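You operate a simulated robot arm through the tools that you are given. There is no shell and no other tool. Be economical: measure what you need, move in short steps, check, and stop when the job is done.

Carry out the task below with a simulated robot arm. There is one attempt and no reset: what you move stays moved.

TASK
Put the pack marked "sample b" from the desk top on top of the heater band there.

It is judged by the outcome, as a careful person would: the job done as asked, and still so three seconds after it is handed in. It fails if anything else is knocked over, pushed out of place, dropped, spilled or broken.

THE ROBOT
A 7-joint arm with a two-finger parallel gripper, fixed in place. Base frame: the origin is at the foot of the arm, x ahead of it, y to its left, z up; the work surface is at about z = 760. Lengths are in mm, angles in rad, forces in N, time in s.
With the tool pointing down near the work surface it reaches from about 200 to 680 mm from the base axis. Its first joint turns from -1.152 to 1.152 rad. Payload 2.4 kg.
Tool frame: the origin (TCP) lies between the finger pads and is the grasp point; the fingertips stand 30 mm ahead of it; z points along the fingers, y is the line along which they close. The gripper opens to 94 mm. The fingers are 28 mm wide and 10 mm thick; the gripper's body (50 by 96 mm) begins 55 mm behind the TCP.
Orientation is that of the tool frame in the base frame, as [roll, pitch, yaw] about the fixed x, y, z axes, in that order (R = Rz(yaw) Ry(pitch) Rx(roll)). With the fingers straight down and closing along the base's y, the tool's x points along the base's -x, its y along +y and its z along -z.

THE INTERFACE
- The arm moves only by the tool arm_command. Its arguments are lists of equal length, an entry for each row: "linear": the shift along the base's x, y, z in units of 500 mm (1.0 is 500 mm), a list of three; "twist": the turn about the base's z in units of 180 degrees (1.0 is 180 degrees). In form: {"linear": [[tx, ty, tz], ...], "twist": [twist, ...]}. A call has 1 to 8 rows; each row is the pose to reach, as a shift and turn from the pose commanded when the call began. "fingers" is the opening, from 0 (shut) to 1 (fully open), set as the call begins (left out, the last holds). A call with a number of a shift or a turn outside -1 to 1 is refused whole. A row lasts 0.2 s, in which the tool goes at most 50 mm and 0.15 rad; a call with a longer step from one row to the next is refused whole, and so is a gripper value outside its range. A pose out of reach is approached as far as the arm can. The call stops where the force on the tool passes 40 N (or 10 N more than at its start, if that is more) or the arm is blocked; 0.2 s more then pass. The fingers move at their own pace (about 153 mm/s each) and stop on an object; they squeeze with about 40 N. The grip force told is the motor's: it shows also when the fingers shut on nothing. Time passes only in rows, and 0.2 s behind the last, so rows that repeat a pose let the fingers close. It gives the time, the measured TCP pose, the force on the tool (base axes), the opening and the grip force at its end, in the units of the frame above (readings bear some noise), and new pictures: "show" is both (left out), scene, wrist or none.
- Cameras (640 x 400 px; columns grow to the right, rows downward): "scene" is fixed at [40, 467.9, 1465.8]; the picture's right is [-0.86, -0.51, 0.00], its down [-0.23, 0.39, -0.89] and it looks along [0.45, -0.77, -0.46] (base axes); focal length 343 px, centre (320, 200). "wrist" rides on the gripper at [-37, 0, -58] in the tool frame; the picture's right is [0.00, -1.00, 0.00], its down [0.97, 0.00, -0.24] and it looks along [0.24, 0.00, 0.97] (tool axes); focal length 218 px, centre (320, 200).
- locate(camera, pixels): for up to 12 pixels [column, row] of the newest picture of that camera ("zoom" is the newest enlarged one), the place [x, y, z] in the base frame of the surface seen there, good to about 3 mm, but the place of the scene camera against the robot may be out by one fixed shift of up to 25 mm in any direction. No time passes.
- enlarge(camera, box): a new picture of the part [left, top, right, bottom] of that camera's present view, enlarged. No time passes.
- finish_job(): hands the job in; it is judged then, once.

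Work in short steps. Measure before you move; look again where a grasp or a placing could have gone wrong, and mend it. You have 60 turns and 120 pictures in all, the two below and enlarged ones among them. Open the gripper and draw the arm clear of the work before you hand the job in, unless the task says otherwise; then end with one line.

The tools are called after "Emit:" as a command line: name --argument value ..., lists and objects as JSON in quotes. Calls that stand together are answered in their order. arm_command: Moves the arm, as the interface text tells. Its arguments: {"type":"object","properties":{"linear":{"type":"array"},"twist":{"type":"array"},"fingers":{"type":"number"},"show":{"type":"string","enum":["both","scene","wrist","none"]}},"required":["linear","twist"]} The other tools are called the same way: locate (camera, pixels) gives the place of the surface under pixels of a picture; enlarge (camera, box) takes an enlarged picture of a part of a camera's view; finish_job () hands the job in.

At the start:

```text
clock: 0.0
position: [430.9, -134.3, 1041.5]
tcp_rot: [-3.141, -0.001, 3.14]
wrist_force: [-0.4, -0.2, 0.1]
gripper_width: 93.7
gripper_force: 0.1
```

scene: 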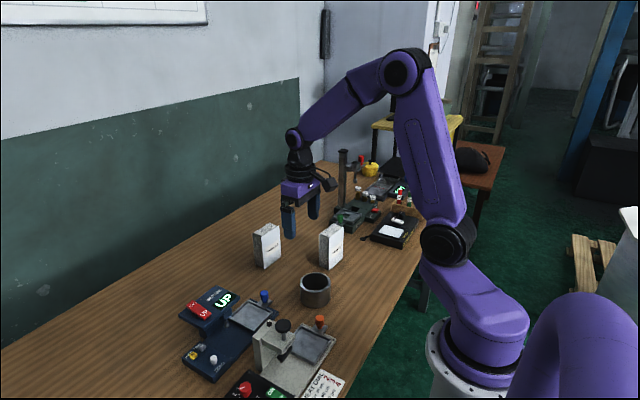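
wrist: 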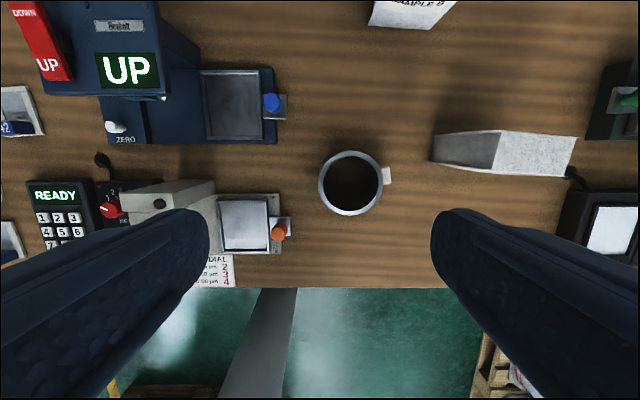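

The pictures show two packs (scene about 267,245 and 331,245) and a ring-shaped item at (315,290), likely the heater band. I enlarge to read the labels.

Emit:
enlarge --camera "scene" --box '[230, 200, 370, 320]'

Emit:
enlarge --camera "wrist" --box '[290, 0, 610, 230]'

Emit:
locate --camera "wrist" --pixels '[[440, 137], [503, 133], [575, 139], [432, 158], [494, 172], [568, 174], [350, 152], [350, 213], [320, 182], [383, 182], [350, 185], [388, 175]]'

```text
3.33 times, centred on (300, 260) of scene
```

zoom: 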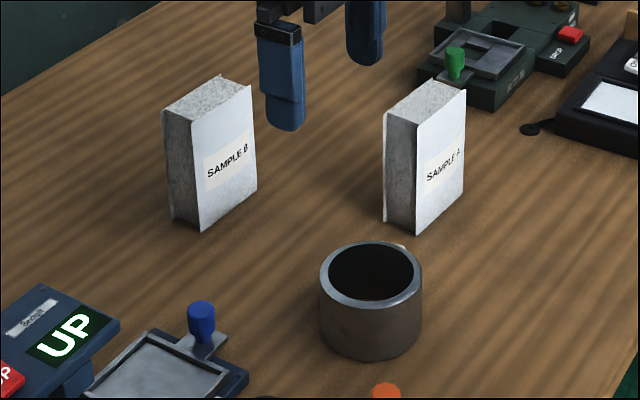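

```text
1.74 times, centred on (450, 115) of wrist
```

zoom: 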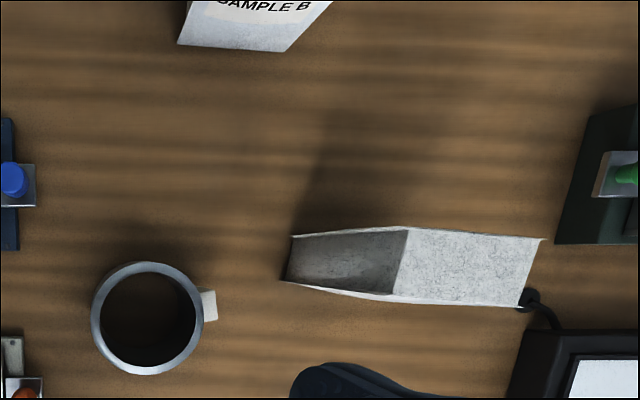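

```text
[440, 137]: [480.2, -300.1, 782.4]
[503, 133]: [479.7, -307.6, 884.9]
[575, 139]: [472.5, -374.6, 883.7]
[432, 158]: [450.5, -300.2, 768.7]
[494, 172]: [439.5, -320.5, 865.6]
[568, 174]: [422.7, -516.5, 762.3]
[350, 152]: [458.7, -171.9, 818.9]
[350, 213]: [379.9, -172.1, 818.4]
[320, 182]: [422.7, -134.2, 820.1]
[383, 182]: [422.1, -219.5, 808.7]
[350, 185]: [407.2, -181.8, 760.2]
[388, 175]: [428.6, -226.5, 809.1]
```

The ring (wrist 350,183) is centred near (420,-173) with its rim at z≈820. "Sample b" is the pack at scene (267,245). I measure it and the rim in the scene view.

Emit:
locate --camera "scene" --pixels '[[254, 232], [266, 238], [279, 226], [269, 225], [262, 266], [275, 260], [320, 232], [333, 226], [315, 272], [315, 291]]'

Emit:
arm_command --linear '[[0.1, 0, 0.0], [0.2, 0, 0.0], [0.2, -0.08, 0.0], [0.2, -0.12, 0.0], [0.2, -0.12, 0.0]]' --twist '[0, 0, 0, 0, 0]'

```text
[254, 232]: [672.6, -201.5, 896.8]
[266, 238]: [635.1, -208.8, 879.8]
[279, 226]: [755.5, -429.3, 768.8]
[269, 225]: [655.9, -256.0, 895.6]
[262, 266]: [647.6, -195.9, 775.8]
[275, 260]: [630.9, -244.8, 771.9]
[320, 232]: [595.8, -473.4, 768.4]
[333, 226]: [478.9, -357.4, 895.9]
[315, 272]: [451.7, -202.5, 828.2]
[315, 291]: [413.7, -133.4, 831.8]
```

```text
clock: 1.2
position: [529.8, -193.4, 1040.8]
tcp_rot: [3.141, 0.001, 3.141]
wrist_force: [-0.6, 0.0, 0.0]
gripper_width: 94.1
gripper_force: 0.1
```

scene: 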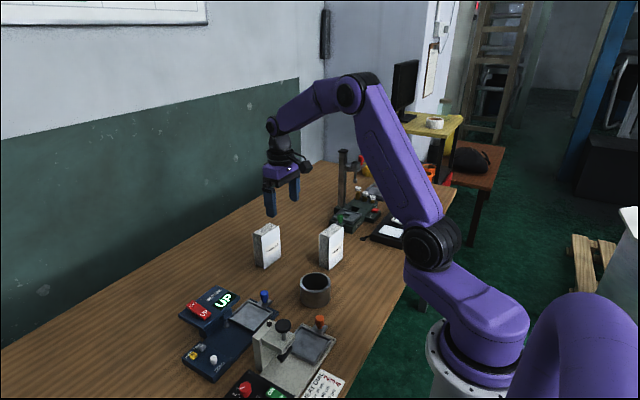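
wrist: 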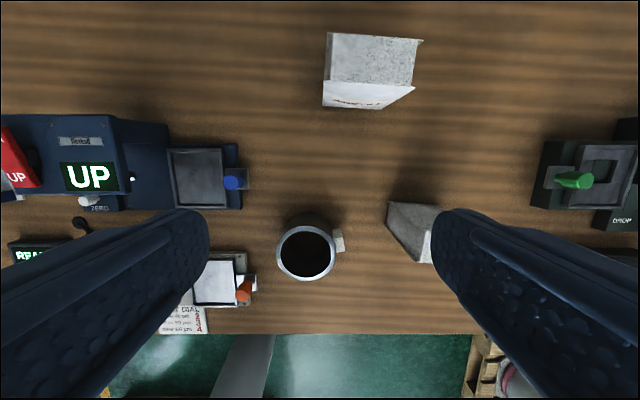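

Pack B is now in the wrist view around (370,70). I enlarge it and measure its corners.

Emit:
enlarge --camera "wrist" --box '[260, 10, 460, 135]'

Emit:
locate --camera "wrist" --pixels '[[330, 35], [420, 41], [370, 38], [326, 79], [411, 86], [370, 82], [325, 104], [380, 107], [275, 250], [335, 250], [305, 225], [305, 277]]'

Emit:
locate --camera "zoom" --pixels '[[225, 80], [505, 105], [212, 215], [485, 240], [215, 300], [380, 310], [350, 90], [350, 220]]'

```text
3.20 times, centred on (360, 72) of wrist
```

zoom: 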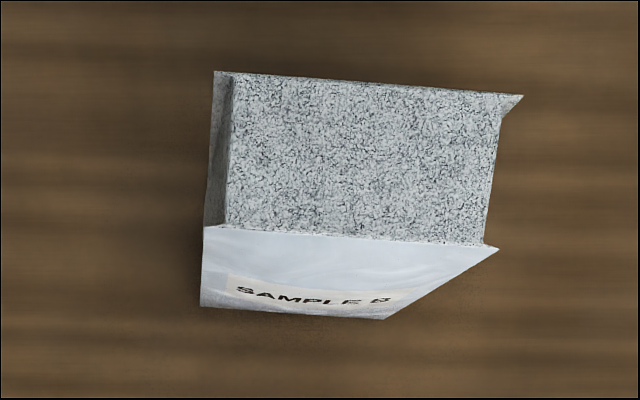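

```text
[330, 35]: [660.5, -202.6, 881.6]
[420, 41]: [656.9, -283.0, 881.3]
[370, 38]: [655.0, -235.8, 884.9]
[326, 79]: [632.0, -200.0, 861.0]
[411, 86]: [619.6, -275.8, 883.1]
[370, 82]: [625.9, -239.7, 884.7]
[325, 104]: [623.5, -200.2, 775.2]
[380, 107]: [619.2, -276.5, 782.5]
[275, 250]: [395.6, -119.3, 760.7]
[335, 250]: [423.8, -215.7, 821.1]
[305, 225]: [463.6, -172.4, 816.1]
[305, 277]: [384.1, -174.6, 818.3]
```

```text
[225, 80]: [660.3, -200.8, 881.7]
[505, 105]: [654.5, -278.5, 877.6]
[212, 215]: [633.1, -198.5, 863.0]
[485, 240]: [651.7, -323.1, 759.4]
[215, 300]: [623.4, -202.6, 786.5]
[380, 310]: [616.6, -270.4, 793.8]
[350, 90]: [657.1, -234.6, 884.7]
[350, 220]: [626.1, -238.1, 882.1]
```

Pack B stands about 125 tall, centred near (640,-239), ~36 thick along x with a slight yaw of about -0.08 rad. I'll turn the gripper about -94° so that it grasps across the thickness, and move above the pack at height.

Emit:
arm_command --linear '[[0.02, 0, 0], [0.04, -0.01, 0], [0.06, -0.02, 0], [0.08, -0.03, 0], [0.1, -0.04, 0], [0.12, -0.05, 0], [0.14, -0.06, 0], [0.16, -0.07, 0]]' --twist '[-0.047, -0.094, -0.141, -0.188, -0.235, -0.282, -0.329, -0.376]' --show "none"

Emit:
arm_command --linear '[[0.02, -0.01, -0.02], [0.04, -0.02, -0.04], [0.06, -0.02, -0.06], [0.06, -0.02, -0.08], [0.06, -0.02, -0.08]]' --twist '[-0.047, -0.094, -0.141, -0.148, -0.148]'

```text
clock: 3.0
position: [610.4, -229.2, 1040.1]
tcp_rot: [3.141, 0.001, 1.96]
wrist_force: [0.1, -0.3, 0.7]
gripper_width: 94.0
gripper_force: 0.1
```

```text
clock: 4.2
position: [640.8, -239.2, 1003.0]
tcp_rot: [-3.141, 0.0, 1.495]
wrist_force: [0.7, -0.5, 0.5]
gripper_width: 94.0
gripper_force: 0.0
```

scene: 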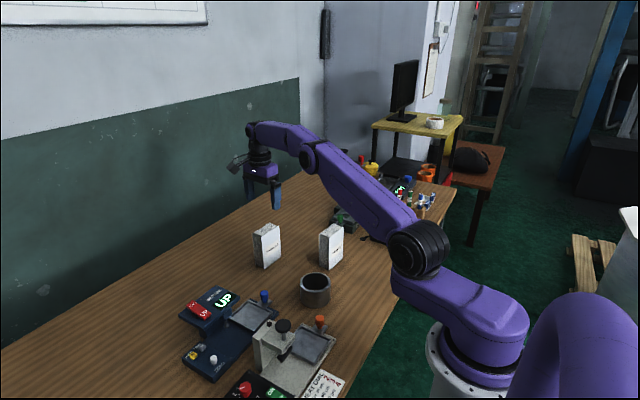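
wrist: 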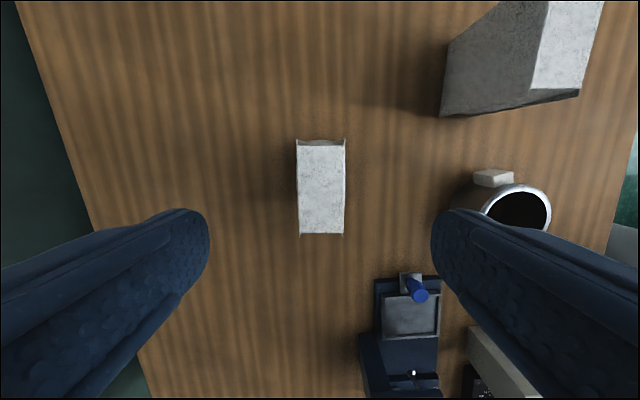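

The arm reaches here and the pack (columns 297–345, rows 140–236) is centred and aligned between the fingers. I check the exact edges before descending.

Emit:
locate --camera "wrist" --pixels '[[299, 150], [343, 150], [301, 228], [342, 228], [321, 150], [321, 230], [321, 190], [299, 190], [344, 190]]'

Emit:
enlarge --camera "wrist" --box '[260, 120, 390, 250]'

```text
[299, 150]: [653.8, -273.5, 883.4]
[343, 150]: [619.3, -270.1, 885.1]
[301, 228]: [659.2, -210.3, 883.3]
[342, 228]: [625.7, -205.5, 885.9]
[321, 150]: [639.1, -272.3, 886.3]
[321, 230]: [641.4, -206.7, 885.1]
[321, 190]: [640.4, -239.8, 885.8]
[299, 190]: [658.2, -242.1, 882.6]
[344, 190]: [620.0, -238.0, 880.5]
```

```text
3.08 times, centred on (325, 185) of wrist
```

zoom: 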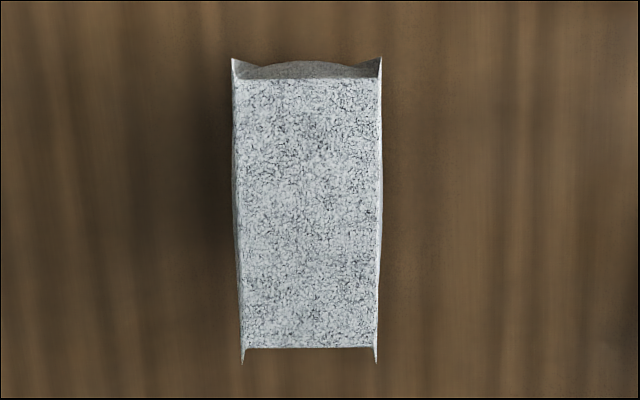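

TCP is over the pack's centre (640,-239.5). I descend to TCP z≈845 (fingertips 815, palm 900, above pack top 885).

Emit:
arm_command --linear '[[0, 0, -0.07], [0, 0, -0.14], [0, 0, -0.2], [0, 0, -0.26], [0, 0, -0.29], [0, 0, -0.316], [0, 0, -0.316]]' --twist '[0, 0, 0, 0, 0, 0, 0]'

```text
clock: 5.8
position: [639.4, -239.6, 843.5]
tcp_rot: [-3.141, -0.001, 1.496]
wrist_force: [0.1, 0.5, 0.0]
gripper_width: 94.4
gripper_force: 0.0
```

scene: 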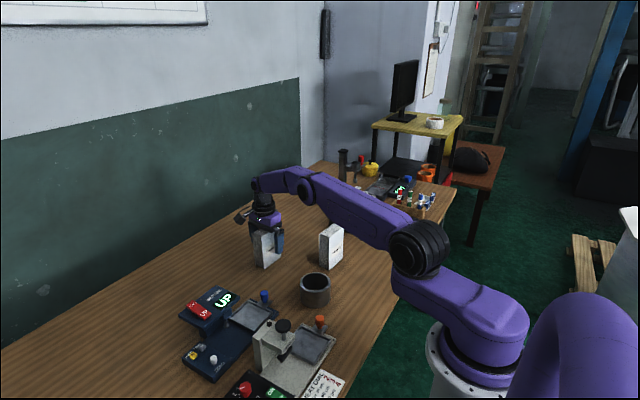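
wrist: 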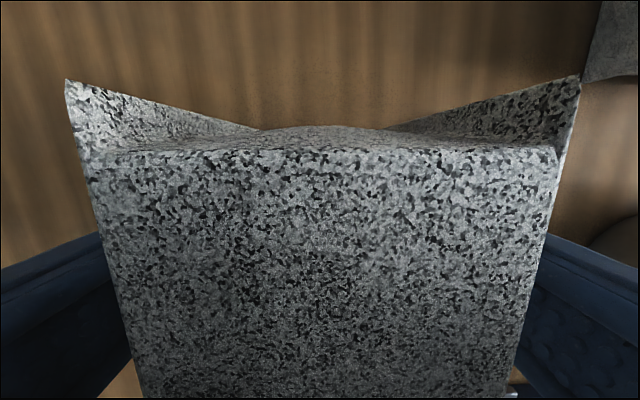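

The pack sits between the fingers with no contact. I close on it.

Emit:
arm_command --linear '[[0, 0, 0], [0, 0, 0], [0, 0, 0], [0, 0, 0]]' --twist '[0, 0, 0, 0]' --fingers 0.3 --show "wrist"

```text
clock: 6.8
position: [640.9, -239.6, 844.0]
tcp_rot: [-3.141, 0.002, 1.495]
wrist_force: [-0.2, -0.1, 0.4]
gripper_width: 54.2
gripper_force: 39.9
```

wrist: 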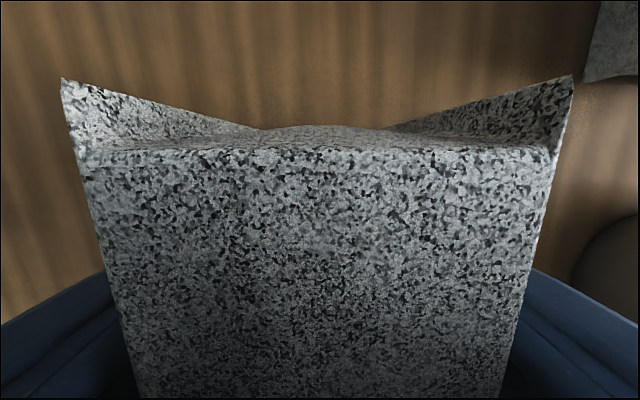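

The fingers stopped at 54 mm with 40 N, so it is gripped. I lift a little and look.

Emit:
arm_command --linear '[[0, 0, 0.03], [0, 0, 0.08], [0, 0, 0.08]]' --twist '[0, 0, 0]'

Emit:
enlarge --camera "scene" --box '[220, 180, 360, 280]'

```text
clock: 7.6
position: [641.7, -238.5, 881.8]
tcp_rot: [-3.141, -0.001, 1.497]
wrist_force: [0.3, -0.4, -3.3]
gripper_width: 54.2
gripper_force: 40.5
```

scene: 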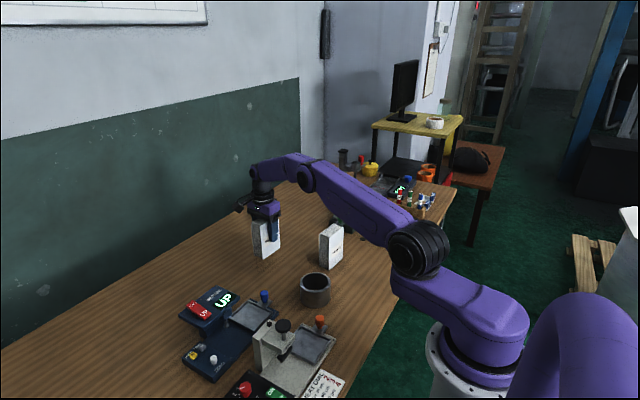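
wrist: 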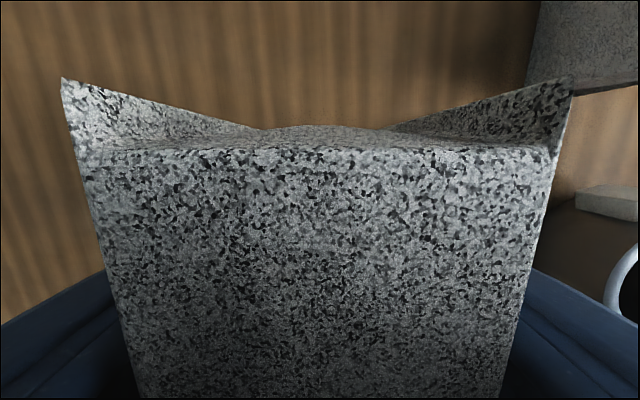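

```text
4.00 times, centred on (290, 230) of scene
```

zoom: 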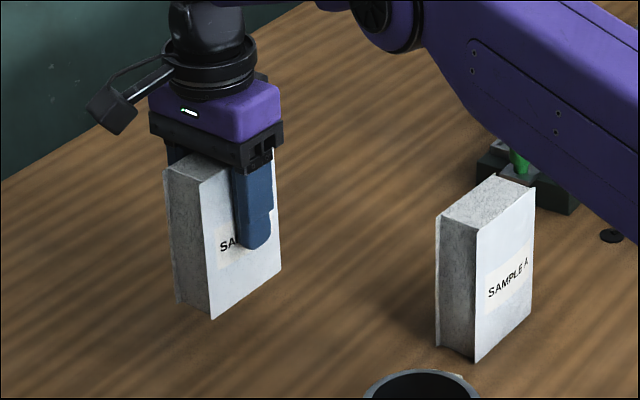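

The pack is held firmly (3.3 N weight). I lift it to clear the rim and move partway toward the ring to re-measure it.

Emit:
arm_command --linear '[[0, 0, 0.07], [0, 0, 0.14], [-0.06, 0, 0.16], [-0.13, 0.02, 0.16], [-0.2, 0.04, 0.16], [-0.2, 0.04, 0.16]]' --twist '[0, 0, 0, 0, 0, 0]'

```text
clock: 9.0
position: [542.0, -218.3, 963.5]
tcp_rot: [-3.141, -0.001, 1.496]
wrist_force: [-0.6, 0.6, -2.4]
gripper_width: 54.2
gripper_force: 39.7
```

scene: 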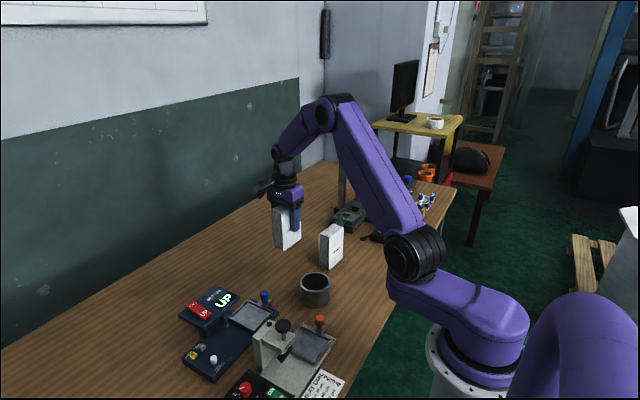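
wrist: 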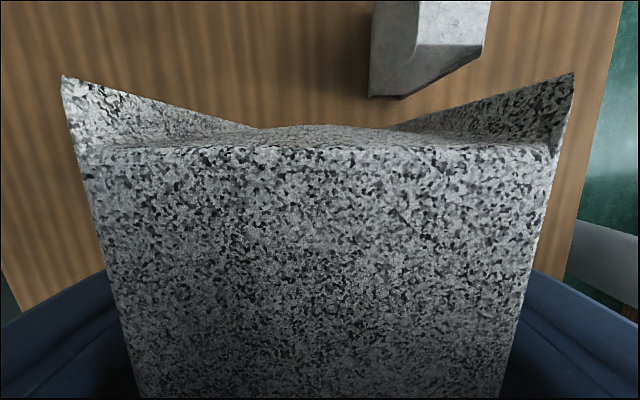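

The wrist view of the ring is blocked, so I measure the rim in an enlarged scene view and use pack B's held position as the reference for the camera shift.

Emit:
enlarge --camera "scene" --box '[255, 200, 375, 320]'

```text
3.33 times, centred on (315, 260) of scene
```

zoom: 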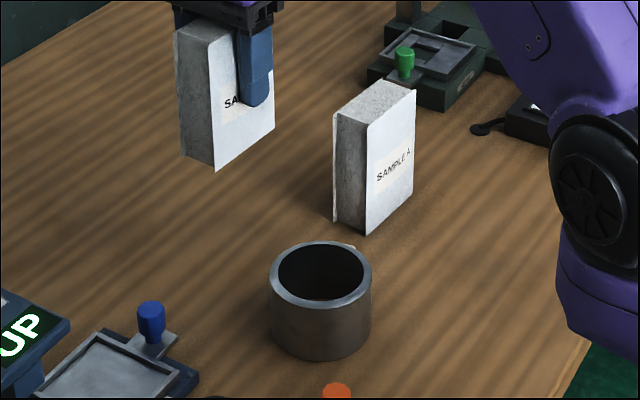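

Emit:
locate --camera "zoom" --pixels '[[274, 277], [368, 274], [321, 244], [321, 304], [289, 252], [355, 251], [286, 297], [357, 295], [213, 160], [220, 60], [185, 145], [268, 120]]'

```text
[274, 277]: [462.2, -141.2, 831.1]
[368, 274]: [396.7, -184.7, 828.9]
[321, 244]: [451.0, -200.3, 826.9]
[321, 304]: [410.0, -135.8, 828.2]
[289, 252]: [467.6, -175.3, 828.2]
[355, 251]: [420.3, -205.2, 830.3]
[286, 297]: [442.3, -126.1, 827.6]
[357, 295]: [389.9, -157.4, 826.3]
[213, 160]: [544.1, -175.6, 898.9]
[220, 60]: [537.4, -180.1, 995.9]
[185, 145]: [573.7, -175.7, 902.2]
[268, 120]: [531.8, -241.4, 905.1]
```

Ring centre after correction is (421,-173), agreeing with the wrist measure (rim z≈819). I move over it at height, then lower to just above the rim.

Emit:
arm_command --linear '[[-0.06, 0.023, 0], [-0.12, 0.046, 0], [-0.18, 0.069, 0], [-0.24, 0.092, 0], [-0.24, 0.092, 0], [-0.24, 0.092, -0.06], [-0.24, 0.092, -0.1], [-0.24, 0.092, -0.1]]' --twist '[0, 0, 0, 0, 0, 0, 0, 0]'

Emit:
enlarge --camera "scene" --box '[260, 210, 380, 320]'

```text
clock: 10.8
position: [420.8, -173.7, 913.2]
tcp_rot: [3.141, 0.0, 1.496]
wrist_force: [-0.4, 0.1, -3.7]
gripper_width: 54.1
gripper_force: 40.0
```

scene: 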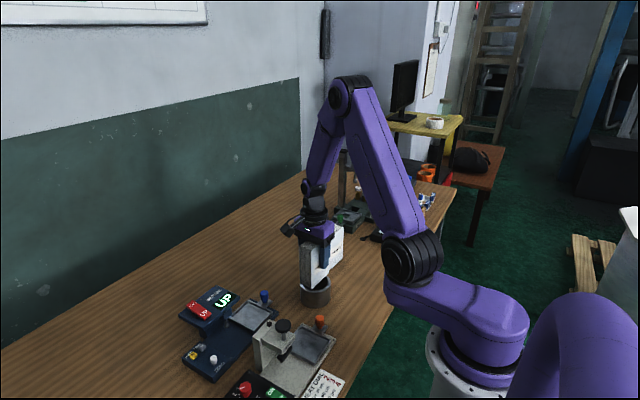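
wrist: 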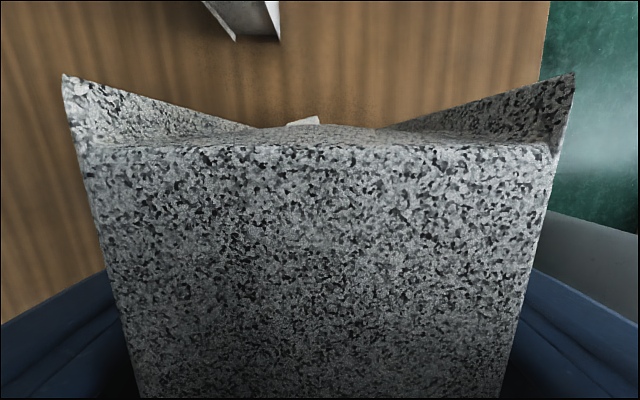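

```text
3.64 times, centred on (320, 265) of scene
```

zoom: 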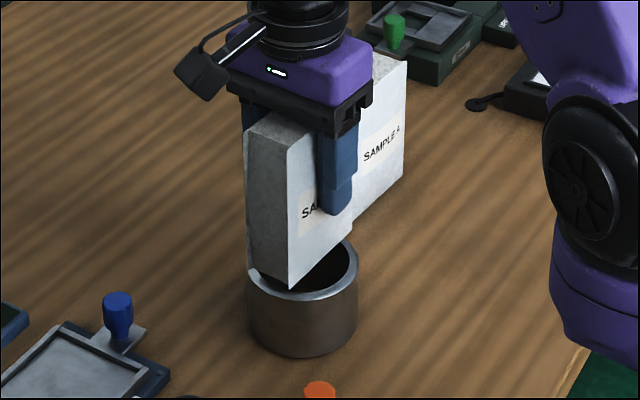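

The pack bottom (zoom midpoint ≈301,253, ~10 mm above) is centred on the ring (303,272). I lower slowly to contact.

Emit:
arm_command --linear '[[0, 0, -0.006], [0, 0, -0.01], [0, 0, -0.014], [0, 0, -0.017], [0, 0, -0.017]]' --twist '[0, 0, 0, 0, 0]' --show "none"

Emit:
enlarge --camera "scene" --box '[270, 235, 370, 315]'

```text
clock: 12.0
position: [420.5, -171.7, 905.1]
tcp_rot: [3.141, 0.001, 1.495]
wrist_force: [-0.8, 0.2, -3.4]
gripper_width: 54.1
gripper_force: 39.7
```

```text
5.00 times, centred on (320, 275) of scene
```

zoom: 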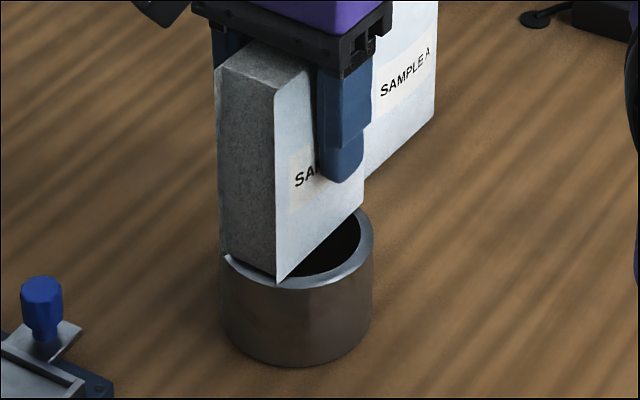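

Still hanging freely at 3.4 N, well centred. I lower further in 1 mm steps.

Emit:
arm_command --linear '[[0, 0, -0.002], [0, 0, -0.004], [0, 0, -0.006], [0, 0, -0.006]]' --twist '[0, 0, 0, 0]' --show "none"

```text
clock: 13.0
position: [422.7, -172.5, 902.7]
tcp_rot: [-3.141, 0.002, 1.495]
wrist_force: [-4.4, 3.3, 19.3]
gripper_width: 54.4
gripper_force: 40.0
```

Contact is made (+19 N). I ease up 1 mm to unload, then check before opening.

Emit:
arm_command --linear '[[0, 0, 0.001], [0, 0, 0.002], [0, 0, 0.002]]' --twist '[0, 0, 0]'

Emit:
enlarge --camera "scene" --box '[270, 235, 370, 315]'

```text
clock: 13.8
position: [420.2, -173.0, 902.3]
tcp_rot: [-3.141, 0.0, 1.496]
wrist_force: [0.8, 0.7, -1.3]
gripper_width: 54.0
gripper_force: 40.1
```

scene: 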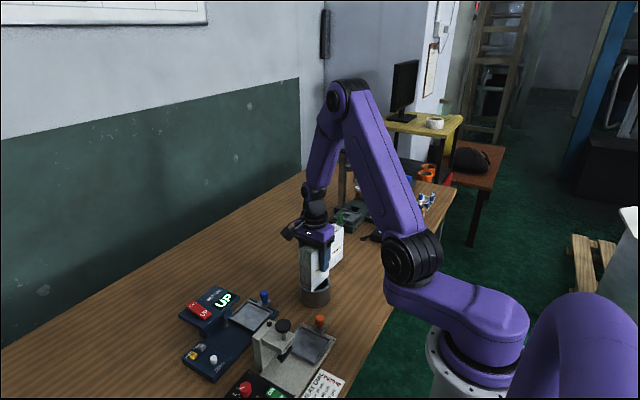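
wrist: 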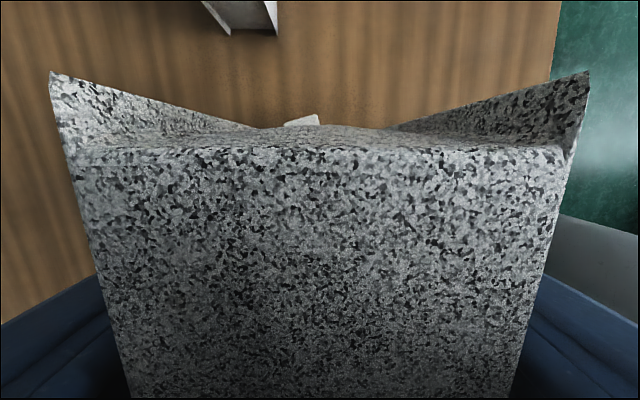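

```text
5.00 times, centred on (320, 275) of scene
```

zoom: 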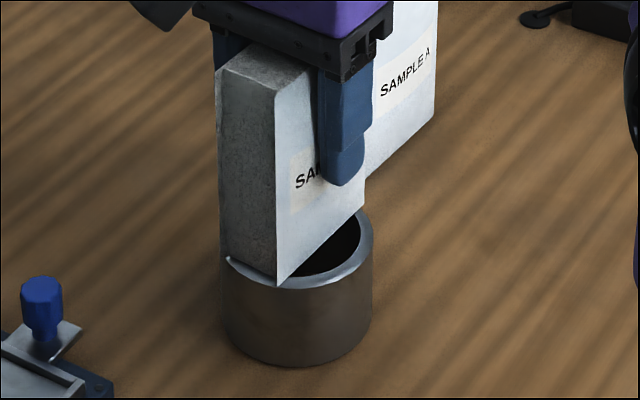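

The pack touches down, but I want to verify centring along its width before release; I measure the rim and bottom corners in the same view.

Emit:
locate --camera "zoom" --pixels '[[278, 278], [274, 272], [361, 205], [340, 225], [230, 252], [366, 240], [340, 273], [297, 286], [245, 274], [280, 285], [320, 282], [366, 225]]'

```text
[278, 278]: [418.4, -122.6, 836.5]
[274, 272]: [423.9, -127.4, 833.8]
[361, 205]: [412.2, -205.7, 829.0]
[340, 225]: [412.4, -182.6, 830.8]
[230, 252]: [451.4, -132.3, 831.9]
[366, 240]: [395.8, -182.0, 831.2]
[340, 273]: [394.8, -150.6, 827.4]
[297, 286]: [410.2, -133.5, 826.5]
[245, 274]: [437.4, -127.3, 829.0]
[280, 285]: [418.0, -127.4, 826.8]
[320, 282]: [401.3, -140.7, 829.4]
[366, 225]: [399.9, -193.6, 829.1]
```

In the scene frame the pack centre is about (432,-165) against the ring's (430,-166): centred. I open the gripper.

Emit:
arm_command --linear '[[0, 0, 0], [0, 0, 0], [0, 0, 0]]' --twist '[0, 0, 0]' --fingers 1.0

Emit:
enlarge --camera "scene" --box '[270, 235, 370, 315]'

```text
clock: 14.6
position: [421.2, -173.4, 903.6]
tcp_rot: [3.142, 0.0, 1.495]
wrist_force: [-0.4, 0.2, 0.7]
gripper_width: 94.4
gripper_force: 0.0
```

scene: 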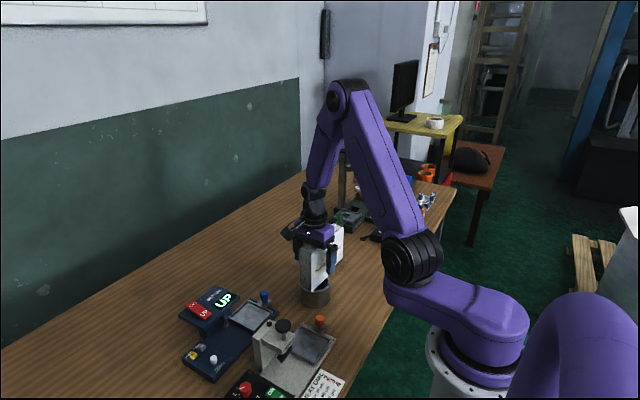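
wrist: 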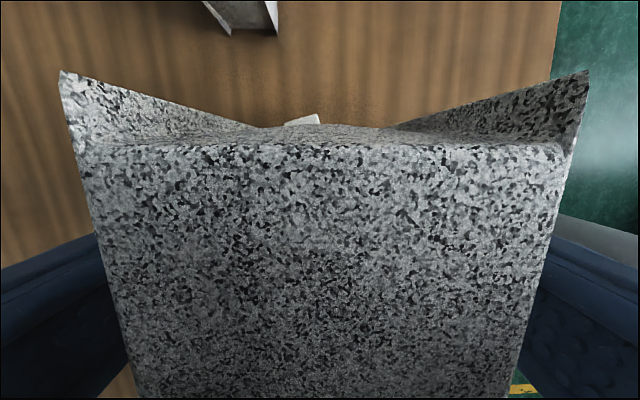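

```text
5.00 times, centred on (320, 275) of scene
```

zoom: 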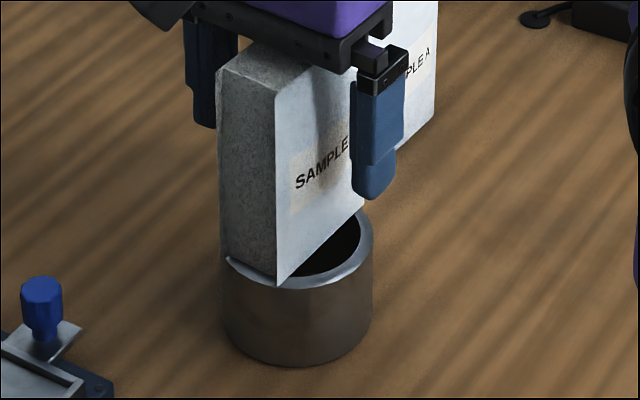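

The pack stands on the rim and is upright. I raise the gripper straight up, slowly at first.

Emit:
arm_command --linear '[[0, 0, 0.02], [0, 0, 0.06], [0, 0, 0.12], [0, 0, 0.2], [0, 0, 0.28], [0.06, 0, 0.3], [0.12, 0, 0.3], [0.12, 0, 0.3]]' --twist '[0, 0, 0, 0, 0, 0, 0, 0]'

Emit:
enlarge --camera "scene" --box '[260, 215, 380, 315]'

```text
clock: 16.4
position: [481.0, -173.9, 1053.0]
tcp_rot: [3.14, 0.0, 1.496]
wrist_force: [-0.1, 0.1, 0.3]
gripper_width: 94.2
gripper_force: 0.0
```

scene: 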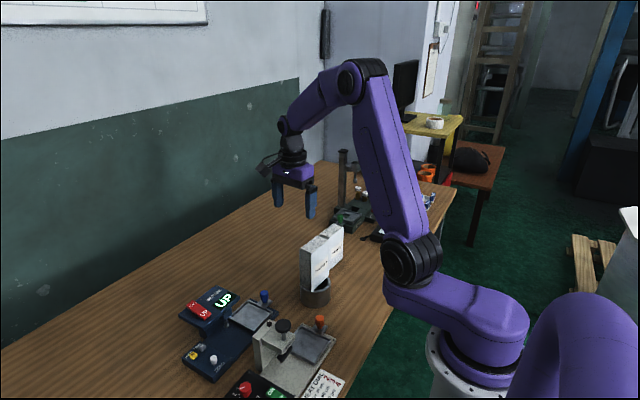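
wrist: 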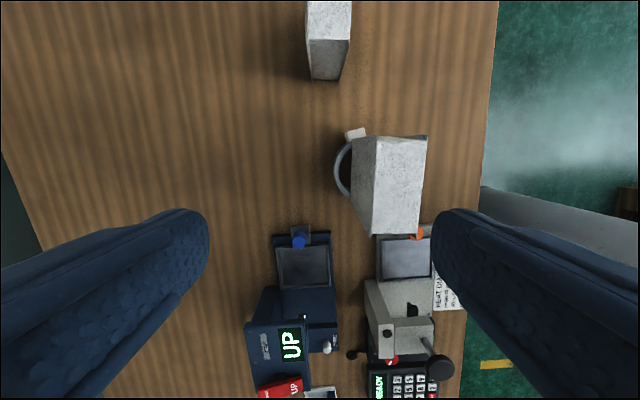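

```text
4.00 times, centred on (320, 265) of scene
```

zoom: 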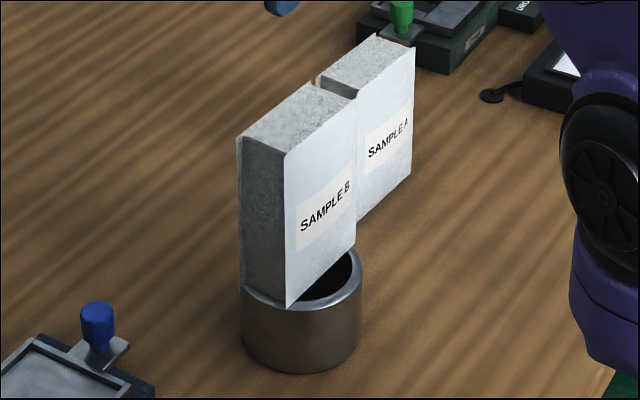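

Sample b stands upright on the ring, the other items are where they were, and the arm is clear, so I hand it in.

Emit:
finish_job

```text
The job is handed in.
```

The pack marked "sample b" is standing upright on top of the heater band, with the gripper open, the arm clear, and nothing else seen to have moved. I took the unlabelled metal ring with the side tab to be the heater band.
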